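You operate a simulated robot arm through the tools that you are given. There is no shell and no other tool. Be economical: measure what you need, move in short steps, check, and stop when the job is done.

Carry out the task below with a simulated two-armed robot. There is one attempt and no reset: what you move stays moved.

## Task
Let the door air off, then slide the cream tram door open and catch it.
Fine: yellow door valve to Off, wait for the gauge's green mark before moving the door, shut the green flap again, orange door catch up. Where these are worked on the way, their far stop is far enough and under half their travel is too little: green flap.

It is judged by the outcome, as a careful person would: the job done as asked, and still so three seconds after it is handed in. It fails if anything else is knocked over, pushed out of place, dropped, spilled or broken.

## Robot
Two 7-joint arms with three-finger grippers on one trunk, on a base that drives. Base frame: it is fixed to the floor where the robot stands at the start and does not move with it; the origin is under the middle of the robot, x ahead of it, y to its left, z up. Readings come in m, rad, newtons and seconds.
The left shoulder is at the start at [0.03, 0.124, 1.058], the right one opposite. With the tool pointing down near the work surface each hand reaches from about 0.1 to 0.76 m from the robot's upright axis, wherever it stands, measured 20 degrees to its own side. Places, roughly: cream door gauge [0.6, 0.2, 1.4]; cream tram door [0.6, -0.6, 1.6]; green flap [0.6, 0.2, 1.1]; orange door catch [0.4, -1, 0.8]; yellow door valve [0.6, 0.2, 1.1]. Payload 2.2 kg a hand.
The TCP of each hand is the grasp point between the finger pads, 0.028 m short of the fingertips. In the tool frame z runs along the fingers and y along their closing line. Largest opening 0.102 m; the body of the gripper starts 0.071 m behind the TCP.
Orientation is that of the tool frame in the base frame, as [roll, pitch, yaw] about the fixed x, y, z axes, in that order (R = Rz(yaw) Ry(pitch) Rx(roll)). With the fingers straight down and closing along the base's y, the tool's x points along the base's -x, its y along +y and its z along -z.

## Interface
- The arms move only by the tool jog_arm. It takes "left_commands", "right_commands" or both (then of equal length, played together; a hand with none holds still); each is a list of rows, each a list of 7 numbers: the shift along the tool's x, y, z in m, then the turn, a rotation vector about the tool's x, y, z in rad, then the closure, from 0 (fully open) to 1 (shut). In form: [[dx, dy, dz, rx, ry, rz, claw], ...]. A call has 1 to 20 rows; each row is the pose to reach, as a shift and turn from the pose commanded when the call began, along the tool's axes at that moment. A row lasts 0.2 s, in which the tool goes at most 0.05 m and 0.15 rad; a call with a longer step from one row to the next is refused whole, and so is a gripper value outside its range. Where a pose cannot be reached the arm comes as near as it can. A force on the tool above 50 N (or 10 N above the force at the start of the call, whichever is more), or a blocked arm, ends the call early, and 0.2 s more pass. Each finger halts on what it meets, pressing with about 34 N; the grip force reading is that of the motor and also rises with nothing between the fingers. The clock runs only during rows and for 0.2 s after the last one: add rows that repeat a pose to give the fingers time. It gives the time, the measured TCP pose, the force on the tool (base axes), the opening and the grip force at its end, in the units of the frame above (readings bear some noise), with the torque about the TCP (base axes, N m) and any sound that the robot's microphone picked up.
- Cameras (640 x 400 px; columns grow to the right, rows downward): "scene" is now at [0.0277, -0.0338, 1.7611]; the picture's right is [-0.50, -0.86, 0.00], its down [-0.74, 0.43, -0.51] and it looks along [0.44, -0.26, -0.86] (base axes); focal length 261 px, centre (320, 200). "left" rides on the left gripper at [0.072, 0.038, -0.086] in its tool frame; the picture's right is [-0.47, 0.89, 0.00], its down [-0.60, -0.32, -0.73] and it looks along [-0.65, -0.34, 0.68] (tool axes); focal length 256 px, centre (320, 200). "right" rides on the right gripper at [0.069, 0.044, -0.086] in its tool frame; the picture's right is [-0.53, 0.85, 0.00], its down [-0.58, -0.36, -0.73] and it looks along [-0.62, -0.39, 0.68] (tool axes); focal length 256 px, centre (320, 200). There is no depth. A picture from a camera that has moved, and an enlarged one, comes with that camera's place and axes in the base frame and with its lens.
- snapshot(camera): a new picture of that camera. The clock stands still meanwhile.
- raise_lower(by): slides the trunk up (or, below 0, down) by that many m; the arms and the scene camera ride with it, the base frame stays. It gives what a move gives, with no picture.
- base_move(legs): drives the robot by 1 to 6 legs, each [ahead, left, turn to the left] in m, m and rad, along the robot's own axes; the way and the turn of a leg run together, so that a leg with both is an arc; at most 1.5 m and 3.142 rad a leg. The arms and the cameras ride along, it lands a little off, and it stops where it bumps. It gives what a move gives.
- pan_tilt(pan, tilt): turns the head with the scene camera to pan (to the left, within 2.496 rad either way) and tilt (down, from -0.506 to 1.204), counted from straight ahead of the robot. It gives what a move gives.
- enlarge(camera, box): a new picture of the part [left, top, right, bottom] of that camera's present view, enlarged. The clock stands still meanwhile.
- close_job(): hands the job in; it is judged then, once.

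Work in short steps. Places have to be worked out from the pictures, the camera data and where the tool is seen: move nearer, look again, correct. Check each grasp and each placing, and mend what went wrong. You have 120 turns and 88 pictures in all, those below and enlarged ones among them. Open the grippers and draw the arms clear of the work before you hand the job in, unless the task says otherwise; then end with one line.

The tools are called after ">>>" as name(argument=value, ...) on one line, values as JSON. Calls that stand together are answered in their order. jog_arm: Moves the arms, as the interface text tells. Its arguments: {"type":"object","properties":{"left_commands":{"type":"array"},"right_commands":{"type":"array"}},"required":[]} The other tools are called the same way: raise_lower (by) slides the trunk up or down; base_move (legs) drives the base; pan_tilt (pan, tilt) turns the head that bears the scene camera; snapshot (camera) takes a picture; enlarge (camera, box) takes an enlarged picture of a part of a camera's view; close_job () hands the job in.

At the start:

```text
time_s: 0.0
left_eef_pos: [0.4906, -0.0571, 1.3197]
left_tool_rot: [-3.14, 0.001, -3.141]
left_ft_force: [0.7, 0.6, -0.6]
left_wrist_torque: [0.03, 0.03, 0.03]
left_width: 0.1019
left_grasp_force: 0.1
right_eef_pos: [0.334, -0.3639, 1.2456]
right_tool_rot: [-3.141, 0.003, -3.142]
right_ft_force: [-0.3, -0.7, -0.4]
right_wrist_torque: [0.01, 0.01, -0.02]
right_width: 0.1018
right_grasp_force: 0.1
trunk travel left (down, up): [-0.3, 0.24]
robot x, y, heading: [0.0006, -0.0007, 0.002]
head pan, tilt: [-0.527, 1.033]
```

scene: 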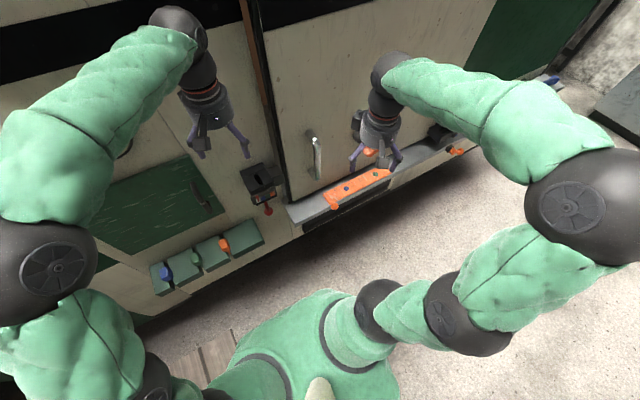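
right: 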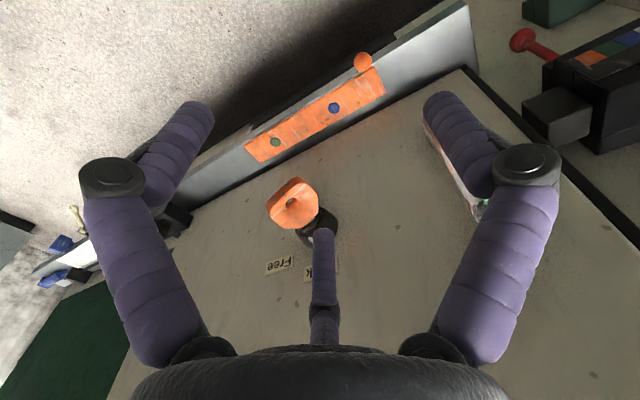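
left: 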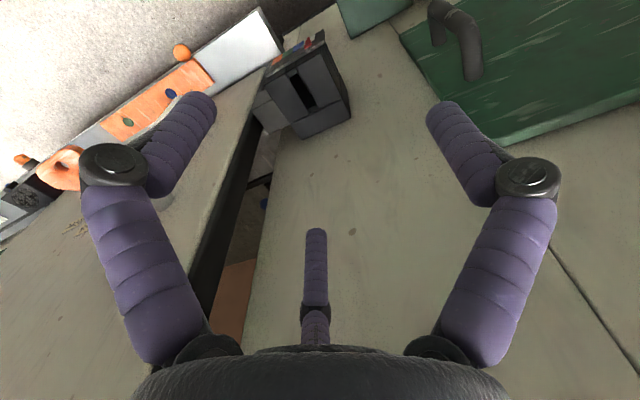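

I can see a tram side with a green flap on the left, a door with a handle and a sill. I'll look straight at the flap and gauge, with the head levelled.

>>> pan_tilt(pan=0.35, tilt=0.7)

>>> snapshot(camera="scene")

>>> pan_tilt(pan=-0.7, tilt=0.6)

>>> snapshot(camera="scene")

```text
time_s: 1.2
left_eef_pos: [0.491, -0.0572, 1.3207]
left_tool_rot: [-3.14, -0.001, -3.141]
left_ft_force: [-0.7, 0.4, 0.7]
left_wrist_torque: [-0.01, 0.0, 0.0]
left_width: 0.1019
left_grasp_force: 0.0
right_eef_pos: [0.3345, -0.3644, 1.2442]
right_tool_rot: [-3.141, 0.0, 3.141]
right_ft_force: [-0.5, -0.4, 0.5]
right_wrist_torque: [-0.01, 0.0, -0.03]
right_width: 0.1018
right_grasp_force: 0.0
trunk travel left (down, up): [-0.3, 0.24]
robot x, y, heading: [0.0003, 0.0005, 0.001]
head pan, tilt: [0.351, 0.7]
```

```text
84 pictures are left
camera scene: at [0.0491, 0.0292, 1.7868], right [0.34, -0.94, 0.0], down [-0.61, -0.22, -0.76], along [0.72, 0.26, -0.64], focal length 261 px, centre (320, 200)
```

scene: 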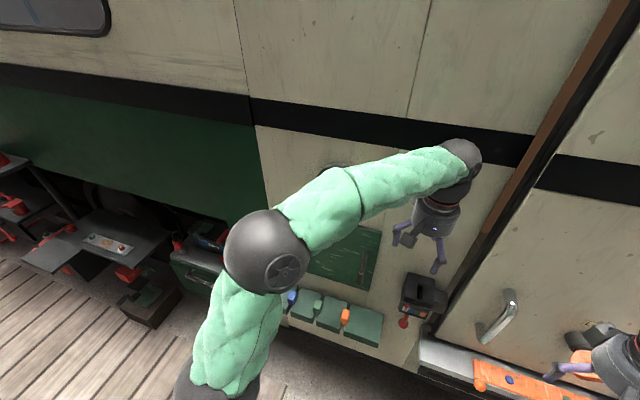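

```text
time_s: 2.5
left_eef_pos: [0.491, -0.0576, 1.3207]
left_tool_rot: [-3.14, 0.0, -3.141]
left_ft_force: [-0.1, -0.4, -0.3]
left_wrist_torque: [0.02, 0.01, 0.01]
left_width: 0.1025
left_grasp_force: 0.0
right_eef_pos: [0.3346, -0.3645, 1.2465]
right_tool_rot: [-3.141, 0.0, 3.14]
right_ft_force: [0.0, 0.0, -0.4]
right_wrist_torque: [0.01, 0.01, -0.01]
right_width: 0.1019
right_grasp_force: 0.1
trunk travel left (down, up): [-0.3, 0.24]
robot x, y, heading: [-0.0013, -0.0018, -0.002]
head pan, tilt: [-0.7, 0.6]
```

```text
83 pictures are left
camera scene: at [0.037, -0.0568, 1.7955], right [-0.64, -0.77, 0.0], down [-0.43, 0.36, -0.82], along [0.63, -0.53, -0.57], focal length 261 px, centre (320, 200)
```

scene: 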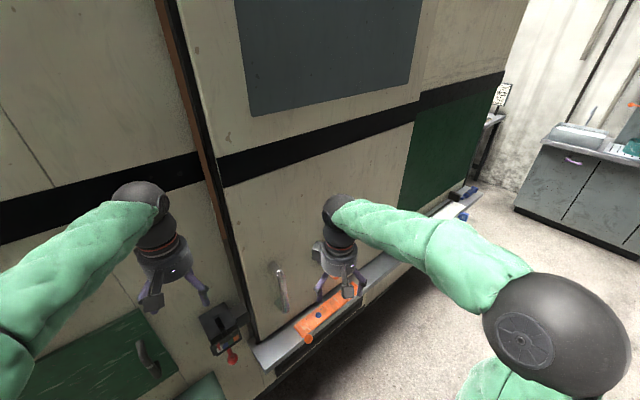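

The left arm hides the gauge. I'll back away from the wall to clear the hands, then look again from there.

>>> base_move(legs=[[-0.3, 0.25, 0]])

>>> pan_tilt(pan=0.0, tilt=0.55)

>>> snapshot(camera="scene")

```text
time_s: 4.9
left_eef_pos: [0.1882, 0.1922, 1.3202]
left_tool_rot: [-3.14, 0.002, -3.137]
left_ft_force: [-0.9, 1.1, -0.3]
left_wrist_torque: [-0.01, -0.04, -0.02]
left_width: 0.1019
left_grasp_force: 0.0
right_eef_pos: [0.0327, -0.1132, 1.2457]
right_tool_rot: [-3.141, -0.001, -3.138]
right_ft_force: [-1.1, 0.3, 0.1]
right_wrist_torque: [0.03, -0.01, -0.02]
right_width: 0.1018
right_grasp_force: 0.1
trunk travel left (down, up): [-0.3, 0.24]
robot x, y, heading: [-0.3066, 0.2511, 0.005]
head pan, tilt: [-0.7, 0.6]
```

```text
time_s: 6.0
left_eef_pos: [0.1879, 0.1926, 1.3202]
left_tool_rot: [-3.139, 0.001, -3.136]
left_ft_force: [-0.5, 0.4, 0.3]
left_wrist_torque: [-0.03, -0.01, 0.02]
left_width: 0.1019
left_grasp_force: 0.1
right_eef_pos: [0.0331, -0.1143, 1.2452]
right_tool_rot: [-3.141, 0.002, -3.138]
right_ft_force: [-0.2, 0.2, -0.2]
right_wrist_torque: [0.01, 0.0, -0.01]
right_width: 0.1019
right_grasp_force: 0.0
trunk travel left (down, up): [-0.3, 0.24]
robot x, y, heading: [-0.3048, 0.2481, 0.004]
head pan, tilt: [0.0, 0.55]
```

```text
82 pictures are left
camera scene: at [-0.2441, 0.2482, 1.8], right [0.0, -1.0, 0.0], down [-0.52, 0.0, -0.85], along [0.85, 0.0, -0.52], focal length 261 px, centre (320, 200)
```

scene: 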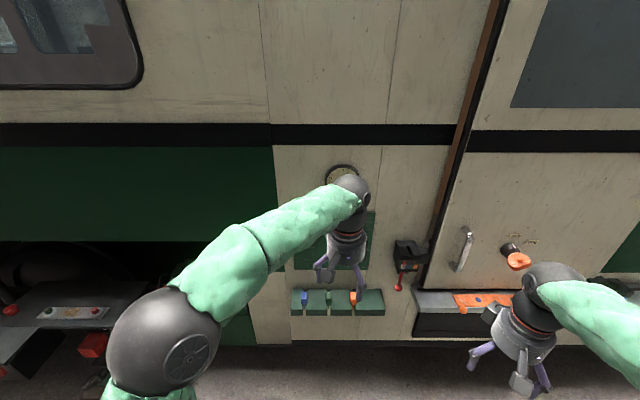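

Gauge is behind the wrist. I'll move the left hand left and down while turning its fingers to point at the wall (tool x up if reachable is decided later), and move the right hand out to the right.

>>> jog_arm(left_commands=[[0, 0.03, 0.02, 0, -0.15, 0, 0], [0, 0.06, 0.04, 0, -0.3, 0, 0], [0, 0.09, 0.06, 0, -0.45, 0, 0], [0, 0.12, 0.08, 0, -0.6, 0, 0], [0, 0.15, 0.1, 0, -0.75, 0, 0], [0, 0.18, 0.12, 0, -0.9, 0, 0], [0, 0.21, 0.14, 0, -1.05, 0, 0], [0, 0.24, 0.16, 0, -1.2, 0, 0], [0, 0.26, 0.18, 0, -1.35, 0, 0], [0, 0.28, 0.2, 0, -1.5, 0, 0], [0, 0.28, 0.2, 0, -1.57, 0, 0]])

>>> snapshot(camera="scene")

>>> snapshot(camera="left")

```text
time_s: 8.4
left_eef_pos: [0.176, 0.3764, 1.1697]
left_tool_rot: [-3.104, 1.551, -3.06]
left_ft_force: [0.4, 0.3, 1.1]
left_wrist_torque: [-0.01, 0.0, 0.02]
left_width: 0.1021
left_grasp_force: 0.1
left hand out of reach, approached as far as the arm can: row 9, 10, 11
right_eef_pos: [0.0339, -0.1147, 1.2451]
right_tool_rot: [3.142, 0.0, -3.14]
right_ft_force: [-1.1, 0.6, 0.1]
right_wrist_torque: [-0.02, 0.04, -0.02]
right_width: 0.1021
right_grasp_force: 0.0
trunk travel left (down, up): [-0.3, 0.24]
robot x, y, heading: [-0.3005, 0.2454, 0.002]
head pan, tilt: [0.0, 0.55]
```

```text
81 pictures are left
camera scene: at [-0.2437, 0.2483, 1.8], right [0.0, -1.0, 0.0], down [-0.52, 0.0, -0.85], along [0.85, 0.0, -0.52], focal length 261 px, centre (320, 200)
```

scene: 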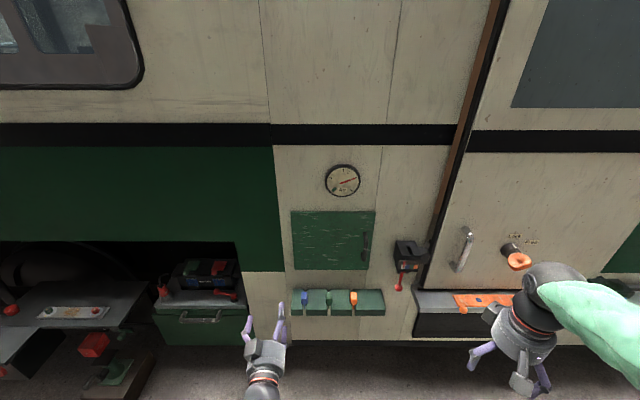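

```text
80 pictures are left
camera left: at [0.088, 0.4107, 1.098], right [-0.03, 0.89, 0.46], down [-0.7, -0.35, 0.62], along [0.71, -0.31, 0.63], focal length 256 px, centre (320, 200)
```

left: 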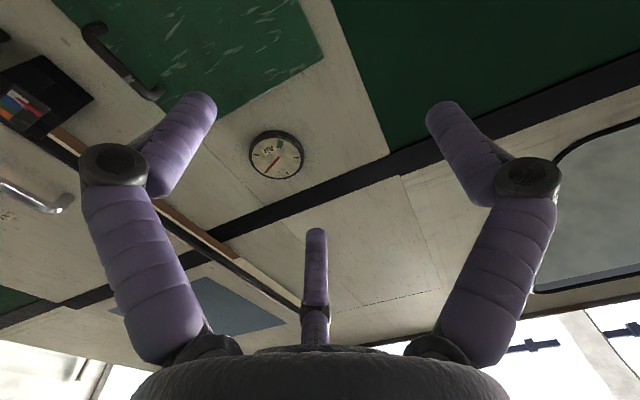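

The view is clear now: the wall is at x≈0.60, the gauge at about (0.60, 0.165, 1.37), and the flap spans y 0.04–0.36, z 0.92–1.24 with its handle on the right. I'll enlarge to see details.

>>> enlarge(camera="scene", box=[270, 150, 430, 320])

>>> enlarge(camera="scene", box=[390, 210, 640, 366])

```text
2.35 times, centred on (350, 235) of scene
camera zoom: at [-0.2437, 0.2483, 1.8], right [0.0, -1.0, 0.0], down [-0.52, 0.0, -0.85], along [0.85, 0.0, -0.52], focal length 614 px, centre (249, 118)
```

zoom: 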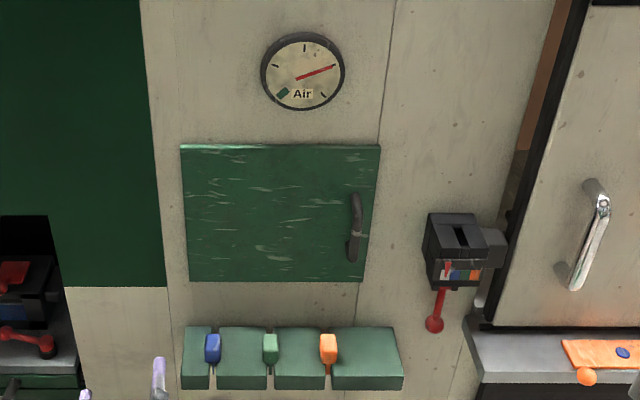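

```text
2.56 times, centred on (515, 288) of scene
camera zoom: at [-0.2437, 0.2483, 1.8], right [0.0, -1.0, 0.0], down [-0.52, 0.0, -0.85], along [0.85, 0.0, -0.52], focal length 668 px, centre (-179, -25)
```

zoom: 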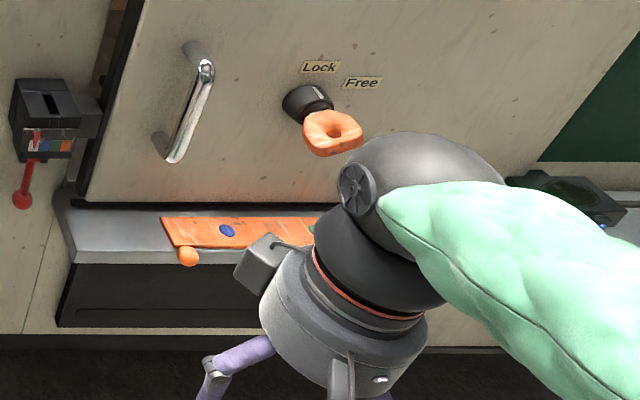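

The gauge needle is pressurised (needle away from the green mark, lower left). I'll place the robot so that the left hand faces the flap handle at roughly (0.56, 0.06, 1.1): drive right, then ahead a little.

>>> base_move(legs=[[0, -0.33, 0], [0.2, 0, 0]])

>>> snapshot(camera="scene")

>>> snapshot(camera="left")

```text
time_s: 11.8
left_eef_pos: [0.3801, 0.0488, 1.1691]
left_tool_rot: [-3.12, 1.547, -3.074]
left_ft_force: [0.1, 0.4, -0.4]
left_wrist_torque: [0.0, -0.04, 0.0]
left_width: 0.1021
left_grasp_force: 0.0
right_eef_pos: [0.2358, -0.4428, 1.2457]
right_tool_rot: [3.141, -0.002, -3.133]
right_ft_force: [0.1, 0.2, -0.4]
right_wrist_torque: [0.02, 0.03, 0.0]
right_width: 0.1018
right_grasp_force: 0.1
trunk travel left (down, up): [-0.3, 0.24]
robot x, y, heading: [-0.1021, -0.0826, 0.006]
head pan, tilt: [0.0, 0.55]
```

```text
77 pictures are left
camera scene: at [-0.0398, -0.0807, 1.7999], right [0.01, -1.0, 0.0], down [-0.52, 0.0, -0.85], along [0.85, 0.01, -0.52], focal length 261 px, centre (320, 200)
```

scene: 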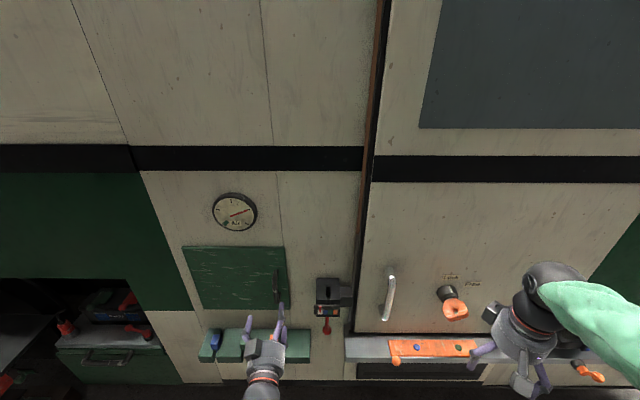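

```text
76 pictures are left
camera left: at [0.291, 0.0826, 1.0976], right [-0.03, 0.89, 0.46], down [-0.7, -0.35, 0.62], along [0.71, -0.31, 0.63], focal length 256 px, centre (320, 200)
```

left: 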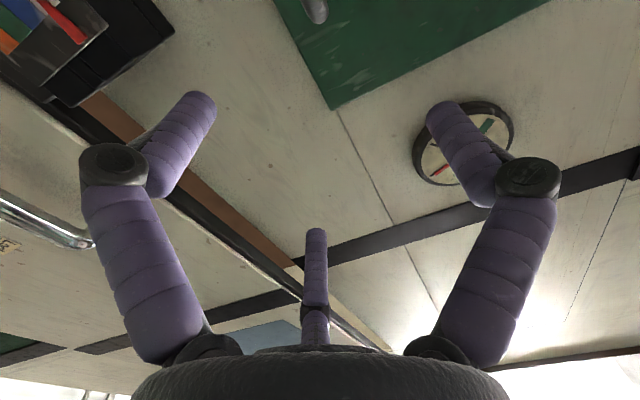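

The handle works out at about (0.545, 0.067, 1.085), a vertical bar. The left hand points at the wall with the tool x down, so I'll lower it and advance to about 5 cm short, then look.

>>> jog_arm(left_commands=[[0.03, 0.006, 0.02, 0, 0, 0, 0], [0.06, 0.012, 0.05, 0, 0, 0, 0], [0.084, 0.018, 0.08, 0, 0, 0, 0], [0.084, 0.018, 0.1, 0, 0, 0, 0], [0.084, 0.018, 0.1, 0, 0, 0, 0]])

>>> snapshot(camera="left")

>>> enlarge(camera="scene", box=[170, 180, 350, 380])

```text
time_s: 13.0
left_eef_pos: [0.4747, 0.0239, 1.107]
left_tool_rot: [3.133, 1.534, -3.07]
left_ft_force: [0.1, 0.1, 0.0]
left_wrist_torque: [-0.02, 0.03, -0.03]
left_width: 0.1019
left_grasp_force: 0.0
left hand out of reach, approached as far as the arm can: row 1, 2, 3, 4, 5
right_eef_pos: [0.2362, -0.4433, 1.2452]
right_tool_rot: [-3.141, -0.001, -3.135]
right_ft_force: [-0.4, -0.2, 0.0]
right_wrist_torque: [0.01, 0.01, -0.01]
right_width: 0.1022
right_grasp_force: 0.1
trunk travel left (down, up): [-0.3, 0.24]
robot x, y, heading: [-0.0951, -0.0808, 0.012]
head pan, tilt: [0.0, 0.55]
```

```text
75 pictures are left
camera left: at [0.3831, 0.0547, 1.0369], right [-0.05, 0.88, 0.46], down [-0.68, -0.37, 0.63], along [0.73, -0.28, 0.62], focal length 256 px, centre (320, 200)
```

left: 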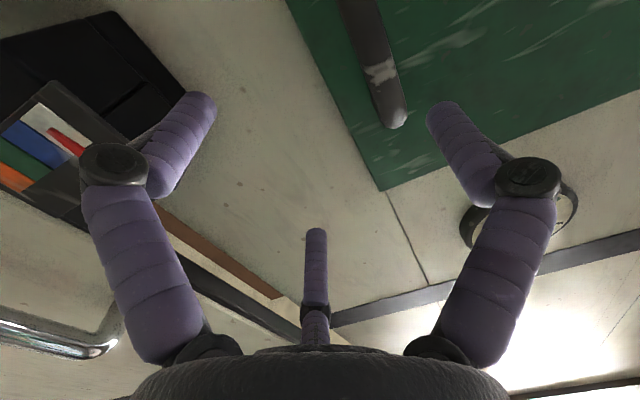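

```text
2.00 times, centred on (260, 280) of scene
camera zoom: at [-0.042, -0.0808, 1.8], right [0.01, -1.0, 0.0], down [-0.52, 0.0, -0.85], along [0.85, 0.01, -0.52], focal length 522 px, centre (440, 40)
```

zoom: 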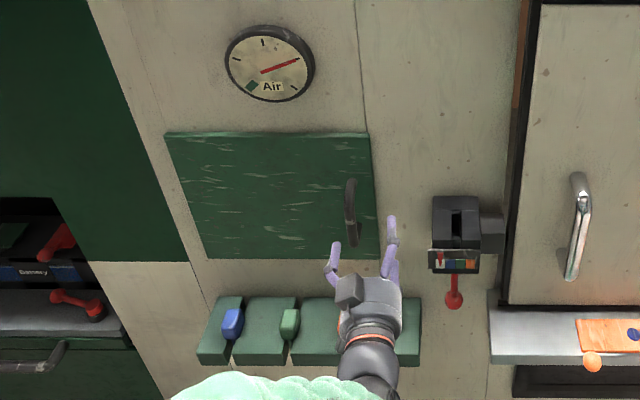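

The hand is short of target but orientation is fine. I'll test a small step left and down to see how the limit behaves.

>>> jog_arm(left_commands=[[0.0, 0.04, 0, 0, 0, 0, 0], [0.0, 0.04, 0, 0, 0, 0, 0]])

```text
time_s: 13.6
left_eef_pos: [0.4697, 0.0269, 1.1239]
left_tool_rot: [3.12, 1.536, -3.093]
left_ft_force: [-0.2, -0.1, -0.9]
left_wrist_torque: [-0.01, -0.01, -0.06]
left_width: 0.1019
left_grasp_force: 0.0
left hand out of reach, approached as far as the arm can: row 1, 2
right_eef_pos: [0.2366, -0.443, 1.2455]
right_tool_rot: [-3.141, -0.003, -3.135]
right_ft_force: [0.8, 0.3, 0.0]
right_wrist_torque: [0.01, 0.04, 0.05]
right_width: 0.1021
right_grasp_force: 0.1
trunk travel left (down, up): [-0.3, 0.24]
robot x, y, heading: [-0.1005, -0.0861, 0.007]
head pan, tilt: [0.0, 0.55]
```

Moving left pushes the hand up, so it's limited towards low-left. I'll lower the trunk so the hand works higher relative to the shoulder.

>>> raise_lower(by=-0.15)

>>> jog_arm(left_commands=[[-0.04, 0.01, 0, 0, 0, 0, 0], [-0.08, 0.02, 0, 0, 0, 0, 0], [-0.11, 0.04, 0, 0, 0, 0, 0], [-0.11, 0.04, 0, 0, 0, 0, 0]])

```text
time_s: 15.3
left_eef_pos: [0.4701, 0.0261, 0.9738]
left_tool_rot: [3.138, 1.538, -3.074]
left_ft_force: [0.7, 0.3, -0.7]
left_wrist_torque: [-0.01, 0.02, 0.02]
left_width: 0.1021
left_grasp_force: 0.0
right_eef_pos: [0.2364, -0.4426, 1.0954]
right_tool_rot: [3.141, 0.0, -3.136]
right_ft_force: [0.5, 0.3, -0.7]
right_wrist_torque: [-0.01, 0.0, -0.04]
right_width: 0.1021
right_grasp_force: 0.1
trunk travel left (down, up): [-0.15, 0.39]
robot x, y, heading: [-0.1057, -0.0817, 0.004]
head pan, tilt: [0.0, 0.55]
```

```text
time_s: 16.3
left_eef_pos: [0.4693, 0.0678, 1.0837]
left_tool_rot: [3.118, 1.537, -3.094]
left_ft_force: [-0.3, -0.1, 0.4]
left_wrist_torque: [0.02, -0.04, -0.04]
left_width: 0.1018
left_grasp_force: 0.1
right_eef_pos: [0.2368, -0.4426, 1.0951]
right_tool_rot: [3.142, -0.001, -3.135]
right_ft_force: [-0.3, -0.2, 0.7]
right_wrist_torque: [-0.01, 0.02, -0.02]
right_width: 0.1021
right_grasp_force: 0.1
trunk travel left (down, up): [-0.15, 0.39]
robot x, y, heading: [-0.1034, -0.0797, 0.01]
head pan, tilt: [0.0, 0.55]
```

The target was reached exactly: the left hand is at (0.469, 0.068, 1.084), in line with the handle. I'll check the view before closing in.

>>> snapshot(camera="left")

>>> enlarge(camera="scene", box=[170, 140, 350, 340])

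```text
73 pictures are left
camera left: at [0.3788, 0.0991, 1.0143], right [-0.05, 0.88, 0.47], down [-0.69, -0.37, 0.63], along [0.73, -0.29, 0.62], focal length 256 px, centre (320, 200)
```

left: 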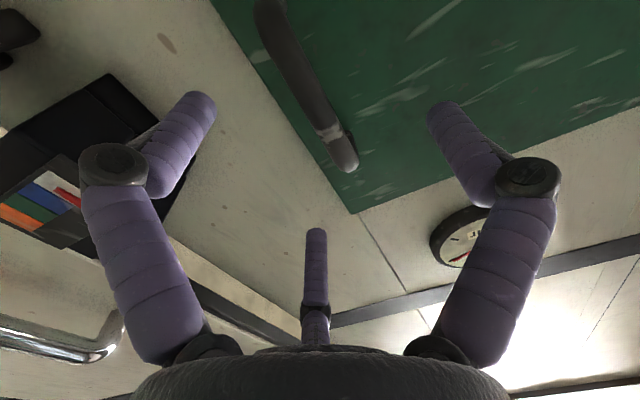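

```text
2.00 times, centred on (260, 240) of scene
camera zoom: at [-0.041, -0.081, 1.6499], right [0.01, -1.0, 0.0], down [-0.52, 0.0, -0.85], along [0.85, 0.01, -0.52], focal length 522 px, centre (440, 120)
```

zoom: 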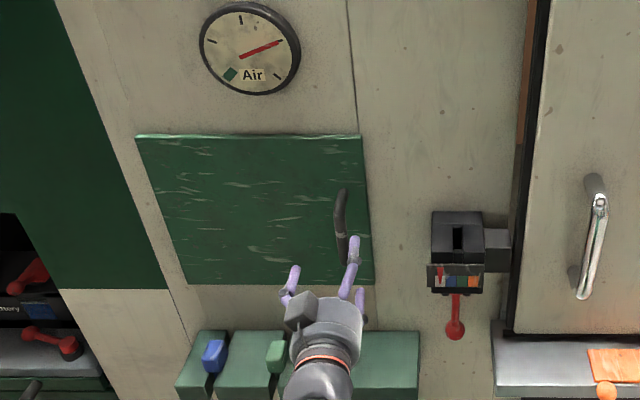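

The handle bar lies between the finger lines (y≈0.07). Advancing to x≈0.548 with open fingers, then closing.

>>> jog_arm(left_commands=[[-0.004, 0.004, 0.04, 0, 0, 0, 0], [-0.004, 0.004, 0.06, 0, 0, 0, 0], [-0.004, 0.004, 0.075, 0, 0, 0, 0], [-0.004, 0.004, 0.075, 0, 0, 0, 0]])

>>> snapshot(camera="left")

```text
time_s: 17.3
left_eef_pos: [0.5452, 0.0765, 1.0858]
left_tool_rot: [3.133, 1.538, -3.079]
left_ft_force: [-0.1, 0.1, 0.3]
left_wrist_torque: [-0.02, 0.03, -0.01]
left_width: 0.102
left_grasp_force: 0.2
right_eef_pos: [0.2353, -0.4421, 1.0957]
right_tool_rot: [-3.141, 0.0, -3.135]
right_ft_force: [1.1, -1.1, 0.3]
right_wrist_torque: [-0.01, 0.0, 0.03]
right_width: 0.1019
right_grasp_force: 0.1
trunk travel left (down, up): [-0.15, 0.39]
robot x, y, heading: [-0.0992, -0.0814, 0.008]
head pan, tilt: [0.0, 0.55]
```

```text
71 pictures are left
camera left: at [0.4536, 0.1078, 1.0156], right [-0.05, 0.88, 0.46], down [-0.69, -0.37, 0.63], along [0.73, -0.29, 0.62], focal length 256 px, centre (320, 200)
```

left: 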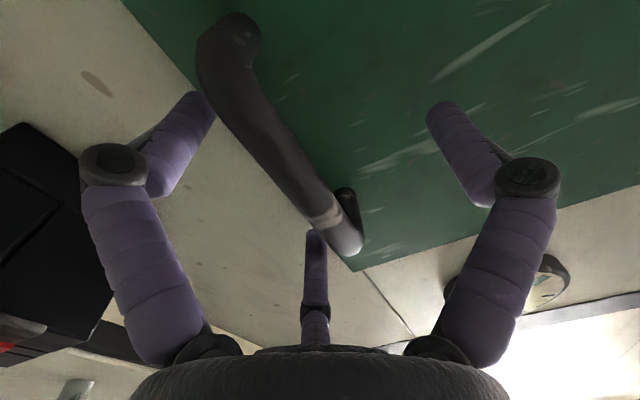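

The bar is centred at the grasp point. Closing.

>>> jog_arm(left_commands=[[0, 0, 0, 0, 0, 0, 0.5], [0, 0, 0, 0, 0, 0, 1], [0, 0, 0, 0, 0, 0, 1], [0, 0, 0, 0, 0, 0, 1]])

```text
time_s: 18.5
left_eef_pos: [0.5409, 0.0659, 1.0768]
left_tool_rot: [3.056, 1.517, 3.107]
left_ft_force: [-0.5, -11.7, 0.1]
left_wrist_torque: [-0.36, -0.44, -0.38]
left_width: 0.0317
left_grasp_force: 44.9
right_eef_pos: [0.2346, -0.4428, 1.0959]
right_tool_rot: [3.141, 0.001, -3.138]
right_ft_force: [-0.7, 0.5, 1.0]
right_wrist_torque: [-0.02, -0.04, 0.01]
right_width: 0.1021
right_grasp_force: 0.0
trunk travel left (down, up): [-0.15, 0.39]
robot x, y, heading: [-0.0974, -0.0816, 0.007]
head pan, tilt: [0.0, 0.55]
stopped in row 4 (left hand): the force on the tool passed its limit at 50 N (the readings are from after the stop); the commanded pose is now the measured one
```

Gripped at 32 mm. I'll pull gently along a left-hinge arc to about 0.2 rad, and check the forces.

>>> jog_arm(left_commands=[[0, 0.002, -0.015, 0.05, 0, 0, 1], [0, 0.0055, -0.029, 0.1, 0, 0, 1], [0, 0.0095, -0.0435, 0.15, 0, 0, 1], [0, 0.0138, -0.058, 0.2, 0, 0, 1]])

>>> enlarge(camera="scene", box=[170, 140, 350, 340])

```text
time_s: 19.0
left_eef_pos: [0.5228, 0.0691, 1.0758]
left_tool_rot: [-3.046, 1.493, -3.015]
left_ft_force: [4.4, 26.2, -10.2]
left_wrist_torque: [0.28, 0.37, 0.14]
left_width: 0.0318
left_grasp_force: 45.6
left hand out of reach, approached as far as the arm can: row 1, 2
right_eef_pos: [0.2381, -0.441, 1.0949]
right_tool_rot: [-3.141, 0.0, -3.134]
right_ft_force: [0.2, -0.8, -0.5]
right_wrist_torque: [0.06, -0.02, -0.01]
right_width: 0.102
right_grasp_force: 0.0
trunk travel left (down, up): [-0.15, 0.39]
robot x, y, heading: [-0.0997, -0.0819, 0.012]
head pan, tilt: [0.0, 0.55]
stopped in row 2 (left hand): the force on the tool passed its limit at 58 N (the readings are from after the stop); the commanded pose is now the measured one
```

```text
2.00 times, centred on (260, 240) of scene
camera zoom: at [-0.0402, -0.0797, 1.6499], right [0.01, -1.0, 0.0], down [-0.52, 0.0, -0.85], along [0.85, 0.01, -0.52], focal length 522 px, centre (440, 120)
```

zoom: 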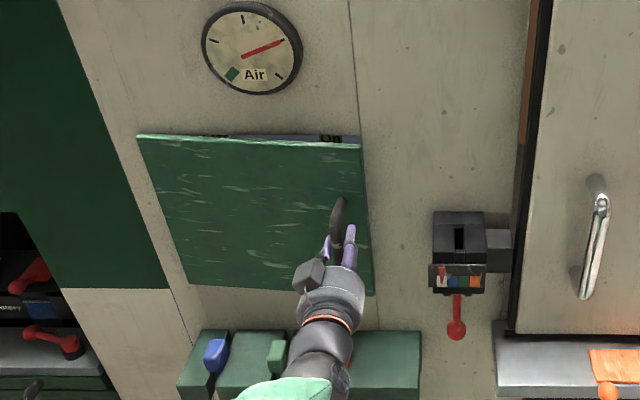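

The flap is hinged on the left and opening (an "On" label shows behind). The rotation hits the wrist limit, so I'll keep pulling with no further turn.

>>> jog_arm(left_commands=[[0, 0.0, -0.01, 0, 0, 0, 0.8], [0, 0.002, -0.02, 0, 0, 0, 0.8], [0, 0.004, -0.03, 0, 0, 0, 0.8], [0, 0.007, -0.04, 0, 0, 0, 0.8], [0, 0.01, -0.05, 0, 0, 0, 0.8]])

```text
time_s: 19.7
left_eef_pos: [0.5008, 0.0759, 1.0767]
left_tool_rot: [-3.019, 1.488, -2.981]
left_ft_force: [5.1, 22.7, -9.3]
left_wrist_torque: [0.51, 0.85, 0.23]
left_width: 0.0314
left_grasp_force: 45.1
right_eef_pos: [0.2392, -0.4387, 1.0957]
right_tool_rot: [-3.141, 0.0, -3.132]
right_ft_force: [-0.1, 0.0, -0.3]
right_wrist_torque: [0.01, -0.02, -0.04]
right_width: 0.1021
right_grasp_force: 0.2
trunk travel left (down, up): [-0.15, 0.39]
robot x, y, heading: [-0.101, -0.0812, 0.01]
head pan, tilt: [0.0, 0.55]
stopped in row 3 (left hand): the force on the tool passed its limit at 51 N (the readings are from after the stop); the commanded pose is now the measured one
```

The reaction says the handle wants to go more to the left; I'll continue with more leftward component.

>>> jog_arm(left_commands=[[0, 0.008, -0.01, 0, 0, 0, 0.8], [0, 0.013, -0.02, 0, 0, 0, 0.8], [0, 0.018, -0.03, 0, 0, 0, 0.8], [0, 0.023, -0.04, 0, 0, 0, 0.8], [0, 0.029, -0.05, 0, 0, 0, 0.8]])

```text
time_s: 20.8
left_eef_pos: [0.4587, 0.0935, 1.0778]
left_tool_rot: [-3.039, 1.472, -2.994]
left_ft_force: [8.2, 20.3, -11.4]
left_wrist_torque: [0.51, 0.69, 0.18]
left_width: 0.0316
left_grasp_force: 44.5
left hand out of reach, approached as far as the arm can: row 3, 4, 5
right_eef_pos: [0.2399, -0.4385, 1.0958]
right_tool_rot: [-3.14, 0.001, -3.132]
right_ft_force: [0.5, -0.2, 0.4]
right_wrist_torque: [-0.02, 0.0, -0.01]
right_width: 0.1019
right_grasp_force: 0.0
trunk travel left (down, up): [-0.15, 0.39]
robot x, y, heading: [-0.1001, -0.0819, 0.018]
head pan, tilt: [0.0, 0.55]
stopped in row 5 (left hand): the force on the tool passed its limit at 54 N (the readings are from after the stop); the commanded pose is now the measured one
```

Flap is open about 0.28 rad. I'll release the bar and look at whether it stays.

>>> jog_arm(left_commands=[[0, 0, 0, 0, 0, 0, 0.3], [0, 0, 0, 0, 0, 0, 0], [0, 0, 0, 0, 0, 0, 0], [0, -0.01, -0.04, 0, 0, 0, 0], [0, -0.02, -0.07, 0, 0, 0, 0], [0, -0.04, -0.1, 0, 0, 0, 0]])

>>> snapshot(camera="scene")

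```text
time_s: 22.1
left_eef_pos: [0.3608, 0.0449, 1.0902]
left_tool_rot: [-3.069, 1.48, -3.03]
left_ft_force: [0.4, 0.4, 0.6]
left_wrist_torque: [-0.03, -0.04, -0.01]
left_width: 0.102
left_grasp_force: 0.0
right_eef_pos: [0.2366, -0.4413, 1.0957]
right_tool_rot: [3.142, -0.001, -3.134]
right_ft_force: [0.1, 0.1, 0.3]
right_wrist_torque: [-0.01, -0.01, 0.01]
right_width: 0.102
right_grasp_force: 0.1
trunk travel left (down, up): [-0.15, 0.39]
robot x, y, heading: [-0.0974, -0.0825, 0.007]
head pan, tilt: [0.0, 0.55]
```

```text
69 pictures are left
camera scene: at [-0.0417, -0.0799, 1.65], right [0.01, -1.0, 0.0], down [-0.52, -0.01, -0.85], along [0.85, 0.01, -0.52], focal length 261 px, centre (320, 200)
```

scene: 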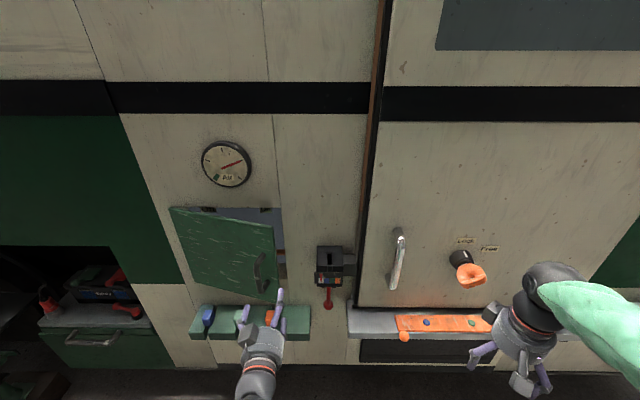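

The flap stays put. I'll shift the base left with the hand kept right so that the left arm can push the flap from inside with room to sweep left.

>>> jog_arm(left_commands=[[0, -0.04, 0, 0, 0, 0, 0.5], [0, -0.08, 0, 0, 0, 0, 1], [0, -0.12, 0, 0, 0, 0, 1], [0, -0.16, 0, 0, 0, 0, 1], [0, -0.2, 0, 0, 0, 0, 1]])

>>> base_move(legs=[[0, 0.18, 0]])

>>> snapshot(camera="scene")

```text
time_s: 23.4
left_eef_pos: [0.3685, -0.1549, 1.092]
left_tool_rot: [-3.082, 1.478, -3.043]
left_ft_force: [0.0, 0.1, 0.3]
left_wrist_torque: [0.03, -0.01, 0.04]
left_width: 0.0023
left_grasp_force: 31.9
right_eef_pos: [0.2375, -0.4412, 1.0951]
right_tool_rot: [3.139, 0.001, -3.132]
right_ft_force: [-0.1, 0.3, -0.2]
right_wrist_torque: [0.01, 0.02, 0.01]
right_width: 0.1022
right_grasp_force: 0.0
trunk travel left (down, up): [-0.15, 0.39]
robot x, y, heading: [-0.0979, -0.0794, 0.008]
head pan, tilt: [0.0, 0.55]
```

```text
time_s: 24.9
left_eef_pos: [0.3668, 0.0279, 1.0925]
left_tool_rot: [-3.059, 1.478, -3.02]
left_ft_force: [0.1, 0.4, -1.0]
left_wrist_torque: [0.02, 0.0, -0.06]
left_width: 0.0021
left_grasp_force: 31.6
right_eef_pos: [0.2363, -0.2591, 1.096]
right_tool_rot: [3.141, 0.001, -3.134]
right_ft_force: [0.0, -0.2, 0.0]
right_wrist_torque: [-0.01, 0.01, -0.03]
right_width: 0.1022
right_grasp_force: 0.0
trunk travel left (down, up): [-0.15, 0.39]
robot x, y, heading: [-0.1031, 0.1023, 0.009]
head pan, tilt: [0.0, 0.55]
```

```text
68 pictures are left
camera scene: at [-0.0429, 0.1033, 1.65], right [0.01, -1.0, 0.0], down [-0.52, -0.01, -0.85], along [0.85, 0.01, -0.52], focal length 261 px, centre (320, 200)
```

scene: 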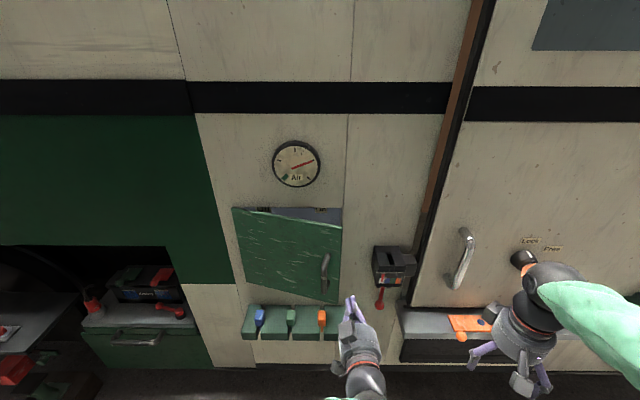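

The flap edge is at about (0.50, 0.054). I'll put the closed fingers past the edge at y≈0.015 and then sweep left.

>>> jog_arm(left_commands=[[0, -0.02, 0.04, 0, 0, 0, 1], [0, -0.02, 0.08, 0, 0, 0, 1], [0, -0.02, 0.12, 0, 0, 0, 1], [0, -0.02, 0.155, 0, 0, 0, 1], [0, 0.01, 0.16, 0, 0, 0, 1], [0, 0.04, 0.15, 0, 0, 0, 1], [0, 0.07, 0.13, 0, 0, 0, 1], [0, 0.1, 0.11, 0, 0, 0, 1]])

>>> snapshot(camera="scene")

```text
time_s: 26.1
left_eef_pos: [0.52, 0.0275, 1.0771]
left_tool_rot: [3.14, 1.478, -3.138]
left_ft_force: [-5.3, -17.1, 4.4]
left_wrist_torque: [0.23, 0.22, 0.66]
left_width: 0.002
left_grasp_force: 31.0
right_eef_pos: [0.2349, -0.2606, 1.095]
right_tool_rot: [3.141, 0.0, -3.137]
right_ft_force: [0.1, 0.0, 0.4]
right_wrist_torque: [-0.06, 0.03, 0.03]
right_width: 0.1022
right_grasp_force: 0.0
trunk travel left (down, up): [-0.15, 0.39]
robot x, y, heading: [-0.099, 0.1024, 0.006]
head pan, tilt: [0.0, 0.55]
stopped in row 6 (left hand): the force on the tool passed its limit at 60 N (the readings are from after the stop); the commanded pose is now the measured one
```

```text
67 pictures are left
camera scene: at [-0.043, 0.1018, 1.6501], right [0.01, -1.0, 0.0], down [-0.52, 0.0, -0.85], along [0.85, 0.01, -0.52], focal length 261 px, centre (320, 200)
```

scene: 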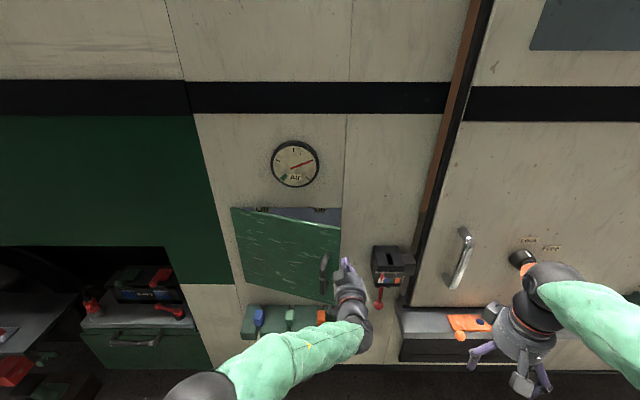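

Pushing sideways on the edge jams, so I need to hook behind it. I'll turn the hand to the left by 0.7 rad with the tips behind the flap, then pull back.

>>> jog_arm(left_commands=[[0, -0.02, 0, 0, 0, 0, 1], [0, -0.025, 0.005, -0.14, 0, 0, 1], [0, -0.025, 0.01, -0.28, 0, 0, 1], [0, -0.02, 0.015, -0.42, 0, 0, 1], [0, -0.01, 0.02, -0.56, 0, 0, 1], [0, 0.0, 0.025, -0.7, 0, 0, 1], [0, 0.02, 0.025, -0.7, 0, 0, 1]])

>>> enlarge(camera="scene", box=[220, 140, 440, 340])

```text
time_s: 27.7
left_eef_pos: [0.5456, 0.0511, 1.074]
left_tool_rot: [2.458, 1.477, -3.112]
left_ft_force: [0.3, -0.3, -0.2]
left_wrist_torque: [0.01, -0.03, -0.03]
left_width: 0.0021
left_grasp_force: 31.9
right_eef_pos: [0.2351, -0.2602, 1.0958]
right_tool_rot: [-3.141, 0.001, -3.136]
right_ft_force: [-0.4, 0.1, 0.0]
right_wrist_torque: [0.0, 0.0, 0.04]
right_width: 0.1019
right_grasp_force: 0.0
trunk travel left (down, up): [-0.15, 0.39]
robot x, y, heading: [-0.1012, 0.0987, 0.008]
head pan, tilt: [0.0, 0.55]
```

```text
2.00 times, centred on (330, 240) of scene
camera zoom: at [-0.0431, 0.102, 1.65], right [0.01, -1.0, 0.0], down [-0.52, 0.0, -0.85], along [0.85, 0.01, -0.52], focal length 522 px, centre (300, 120)
```

zoom: 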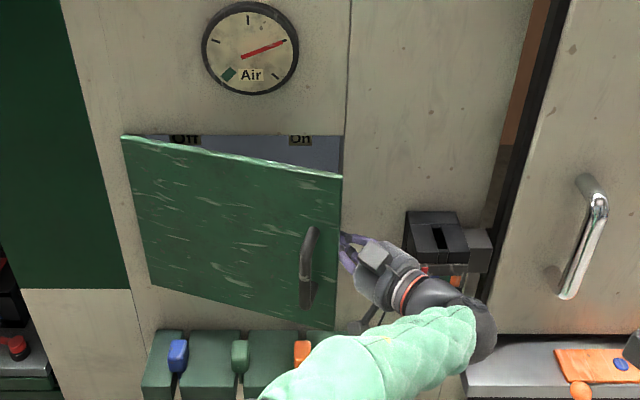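

Fingers are behind the flap. Pulling back and left along the arc.

>>> jog_arm(left_commands=[[0, 0.02, -0.015, 0, 0, 0, 1], [0, 0.04, -0.03, 0, 0, 0, 1], [0, 0.057, -0.041, 0, 0, 0, 1], [0, 0.08, -0.049, 0, 0, 0, 1], [0, 0.1, -0.056, 0, 0, 0, 1], [0, 0.13, -0.062, 0, 0, 0, 1], [0, 0.158, -0.066, 0, 0, 0, 1], [0, 0.19, -0.066, 0, 0, 0, 1], [0, 0.219, -0.065, 0, 0, 0, 1]])

>>> snapshot(camera="scene")

```text
time_s: 29.7
left_eef_pos: [0.3535, 0.1744, 1.0918]
left_tool_rot: [2.453, 1.477, -3.119]
left_ft_force: [-0.8, 0.2, -0.1]
left_wrist_torque: [0.01, 0.01, -0.02]
left_width: 0.0022
left_grasp_force: 31.4
right_eef_pos: [0.2344, -0.2616, 1.096]
right_tool_rot: [3.141, -0.001, -3.135]
right_ft_force: [0.2, 0.1, 0.7]
right_wrist_torque: [0.01, -0.01, 0.0]
right_width: 0.1021
right_grasp_force: 0.0
trunk travel left (down, up): [-0.15, 0.39]
robot x, y, heading: [-0.1019, 0.0972, 0.004]
head pan, tilt: [0.0, 0.55]
```

```text
65 pictures are left
camera scene: at [-0.0433, 0.1018, 1.65], right [0.01, -1.0, 0.0], down [-0.52, 0.0, -0.85], along [0.85, 0.01, -0.52], focal length 261 px, centre (320, 200)
```

scene: 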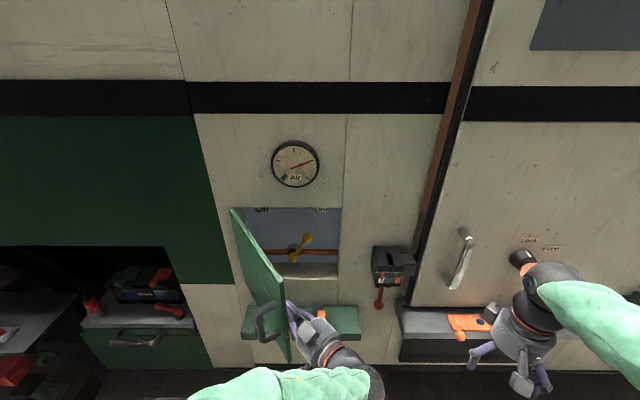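

The flap is nicely open, with the yellow valve visible inside. I'll push it further left to its stop.

>>> jog_arm(left_commands=[[0, 0.03, 0.01, 0, 0, 0, 1], [0, 0.06, 0.03, 0, 0, 0, 1], [0, 0.085, 0.05, 0, 0, 0, 1], [0, 0.11, 0.07, 0, 0, 0, 1], [0, 0.13, 0.09, 0, 0, 0, 1]])

>>> snapshot(camera="scene")

```text
time_s: 30.9
left_eef_pos: [0.3381, 0.3309, 1.0935]
left_tool_rot: [2.455, 1.477, -3.118]
left_ft_force: [0.0, -0.5, -0.3]
left_wrist_torque: [0.04, 0.04, -0.02]
left_width: 0.0021
left_grasp_force: 31.4
right_eef_pos: [0.2351, -0.2596, 1.0964]
right_tool_rot: [-3.141, 0.002, -3.135]
right_ft_force: [-0.3, -1.2, 0.6]
right_wrist_torque: [-0.02, 0.03, 0.0]
right_width: 0.1019
right_grasp_force: 0.0
trunk travel left (down, up): [-0.15, 0.39]
robot x, y, heading: [-0.1013, 0.0985, 0.007]
head pan, tilt: [0.0, 0.55]
```

```text
64 pictures are left
camera scene: at [-0.0429, 0.1017, 1.65], right [0.01, -1.0, 0.0], down [-0.52, 0.0, -0.85], along [0.85, 0.01, -0.52], focal length 261 px, centre (320, 200)
```

scene: 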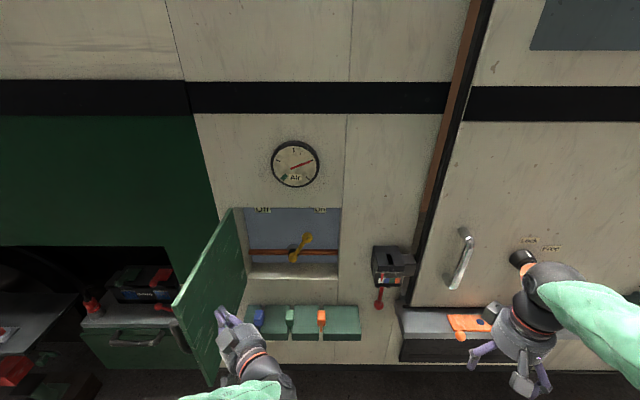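

The flap is past square. Now a close look at the valve.

>>> enlarge(camera="scene", box=[235, 195, 355, 285])

```text
4.44 times, centred on (295, 240) of scene
camera zoom: at [-0.0429, 0.1017, 1.65], right [0.01, -1.0, 0.0], down [-0.52, 0.0, -0.85], along [0.85, 0.01, -0.52], focal length 1160 px, centre (431, 22)
```

zoom: 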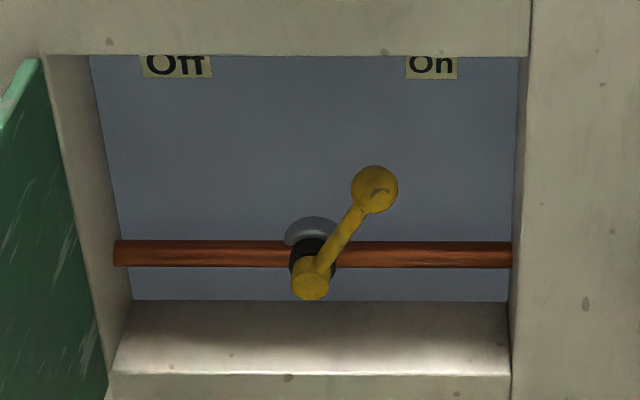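

The valve lever has its pivot near (0.61, 0.20, 1.02) and ball near (0.61, 0.15, 1.11), leaning to On; Off is to the left. I'll bring the left hand back to pointing straight ahead, to the right of the ball, and shift the base right slightly and ahead.

>>> jog_arm(left_commands=[[0, -0.03, -0.03, 0.14, 0, 0, 1], [0, -0.06, -0.06, 0.28, 0, 0, 1], [0, -0.09, -0.09, 0.42, 0, 0, 1], [0, -0.12, -0.12, 0.56, 0, 0, 1], [0, -0.15, -0.15, 0.7, 0, 0, 1], [0, -0.164, -0.163, 0.7, 0, 0, 1]])

>>> base_move(legs=[[0.1, -0.08, 0]])

>>> snapshot(camera="scene")

>>> snapshot(camera="left")

```text
time_s: 32.3
left_eef_pos: [0.3228, 0.0987, 1.095]
left_tool_rot: [-3.134, 1.477, -3.122]
left_ft_force: [-0.2, 0.8, -0.1]
left_wrist_torque: [-0.04, 0.03, -0.02]
left_width: 0.002
left_grasp_force: 31.8
right_eef_pos: [0.2352, -0.2605, 1.0953]
right_tool_rot: [3.139, 0.0, -3.135]
right_ft_force: [-1.1, 0.3, 0.8]
right_wrist_torque: [0.01, -0.03, 0.01]
right_width: 0.1019
right_grasp_force: 0.0
trunk travel left (down, up): [-0.15, 0.39]
robot x, y, heading: [-0.1034, 0.1069, 0.003]
head pan, tilt: [0.0, 0.55]
```

```text
time_s: 33.6
left_eef_pos: [0.4236, 0.0181, 1.0956]
left_tool_rot: [3.14, 1.477, -3.131]
left_ft_force: [0.6, 0.2, -0.3]
left_wrist_torque: [-0.03, -0.05, 0.0]
left_width: 0.0024
left_grasp_force: 31.3
right_eef_pos: [0.3364, -0.3398, 1.0946]
right_tool_rot: [3.139, -0.002, -3.135]
right_ft_force: [0.1, -0.4, 0.4]
right_wrist_torque: [0.04, 0.02, 0.01]
right_width: 0.1021
right_grasp_force: 0.1
trunk travel left (down, up): [-0.15, 0.39]
robot x, y, heading: [-0.0016, 0.0191, 0.006]
head pan, tilt: [0.0, 0.55]
```

```text
62 pictures are left
camera scene: at [0.059, 0.0201, 1.6499], right [0.01, -1.0, 0.0], down [-0.52, 0.0, -0.85], along [0.85, 0.01, -0.52], focal length 261 px, centre (320, 200)
```

scene: 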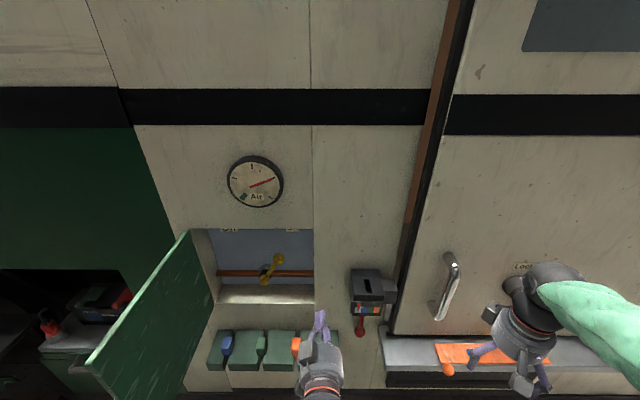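

```text
61 pictures are left
camera left: at [0.3304, 0.0571, 1.0314], right [0.03, 0.89, 0.46], down [-0.67, -0.33, 0.67], along [0.74, -0.33, 0.58], focal length 256 px, centre (320, 200)
```

left: 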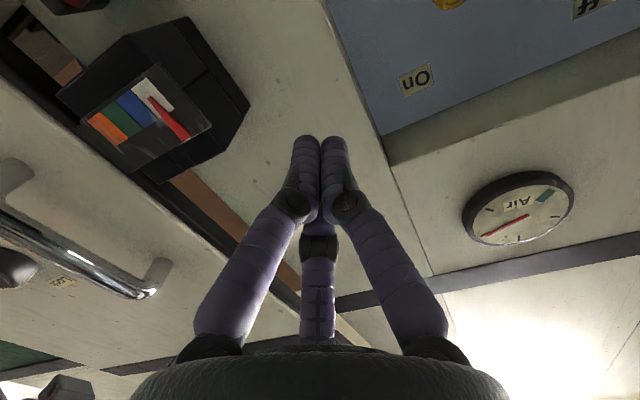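

Ball refined to about (0.63, 0.152, 1.095). I'll line the closed fingers up at y≈0.095, insert into the recess to TCP x≈0.612.

>>> jog_arm(left_commands=[[-0.005, 0.04, 0.0, 0, 0, 0, 1], [-0.012, 0.077, 0.03, 0, 0, 0, 1], [-0.014, 0.077, 0.075, 0, 0, 0, 1], [-0.014, 0.077, 0.12, 0, 0, 0, 1], [-0.014, 0.077, 0.16, 0, 0, 0, 1], [-0.014, 0.077, 0.19, 0, 0, 0, 1]])

>>> snapshot(camera="left")

>>> enlarge(camera="scene", box=[200, 210, 360, 330])

```text
time_s: 35.0
left_eef_pos: [0.6126, 0.0995, 1.091]
left_tool_rot: [-3.137, 1.477, -3.124]
left_ft_force: [-0.2, -0.5, -0.6]
left_wrist_torque: [-0.01, 0.02, -0.02]
left_width: 0.0018
left_grasp_force: 31.3
right_eef_pos: [0.3357, -0.3398, 1.0951]
right_tool_rot: [3.141, 0.0, -3.135]
right_ft_force: [0.3, -0.7, -0.8]
right_wrist_torque: [0.02, 0.02, -0.03]
right_width: 0.1021
right_grasp_force: 0.1
trunk travel left (down, up): [-0.15, 0.39]
robot x, y, heading: [-0.0021, 0.0234, 0.005]
head pan, tilt: [0.0, 0.55]
```

```text
60 pictures are left
camera left: at [0.5199, 0.1373, 1.0272], right [0.03, 0.89, 0.46], down [-0.67, -0.32, 0.67], along [0.74, -0.33, 0.58], focal length 256 px, centre (320, 200)
```

left: 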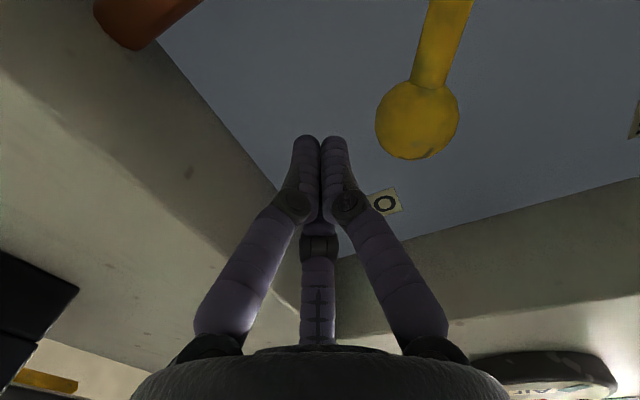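

```text
3.33 times, centred on (280, 270) of scene
camera zoom: at [0.058, 0.0215, 1.6499], right [0.01, -1.0, 0.0], down [-0.52, 0.0, -0.85], along [0.85, 0.01, -0.52], focal length 870 px, centre (453, -33)
```

zoom: 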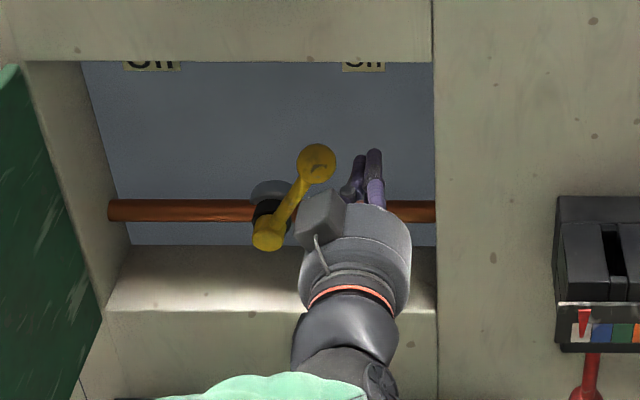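

The fingertips are level with the ball (0.635, 0.151, 1.092). Now sweeping left gently to throw the lever to Off.

>>> jog_arm(left_commands=[[0, 0.01, 0.007, 0, 0, 0, 1], [-0.003, 0.03, 0.007, 0, 0, 0, 1], [-0.006, 0.05, 0.007, 0, 0, 0, 1], [-0.01, 0.07, 0.007, 0, 0, 0, 1], [-0.01, 0.09, 0.007, 0, 0, 0, 1], [-0.008, 0.105, 0.007, 0, 0, 0, 1], [-0.005, 0.12, 0.007, 0, 0, 0, 1]])

>>> enlarge(camera="scene", box=[200, 150, 360, 330])

```text
time_s: 36.6
left_eef_pos: [0.6186, 0.2026, 1.109]
left_tool_rot: [3.138, 1.468, -3.118]
left_ft_force: [0.7, 0.2, -0.7]
left_wrist_torque: [-0.01, 0.02, 0.0]
left_width: 0.0023
left_grasp_force: 31.7
left hand out of reach, approached as far as the arm can: row 6, 7
right_eef_pos: [0.3356, -0.3394, 1.0956]
right_tool_rot: [3.141, 0.001, -3.135]
right_ft_force: [0.4, 0.5, -0.2]
right_wrist_torque: [0.0, 0.0, -0.01]
right_width: 0.1019
right_grasp_force: 0.0
trunk travel left (down, up): [-0.15, 0.39]
robot x, y, heading: [-0.0026, 0.0184, 0.004]
head pan, tilt: [0.0, 0.55]
```

```text
2.22 times, centred on (280, 240) of scene
camera zoom: at [0.0572, 0.0218, 1.65], right [0.01, -1.0, 0.0], down [-0.52, 0.0, -0.85], along [0.85, 0.01, -0.52], focal length 580 px, centre (409, 111)
```

zoom: 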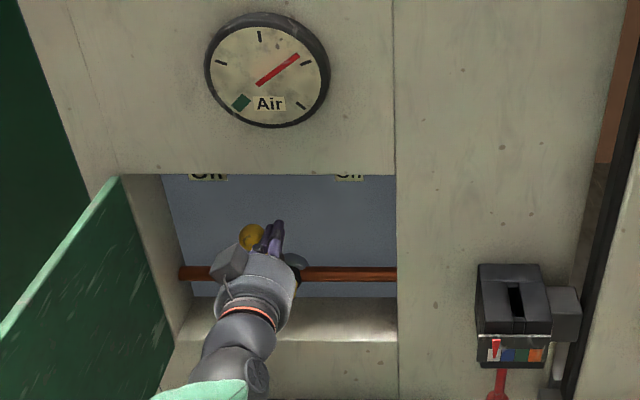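

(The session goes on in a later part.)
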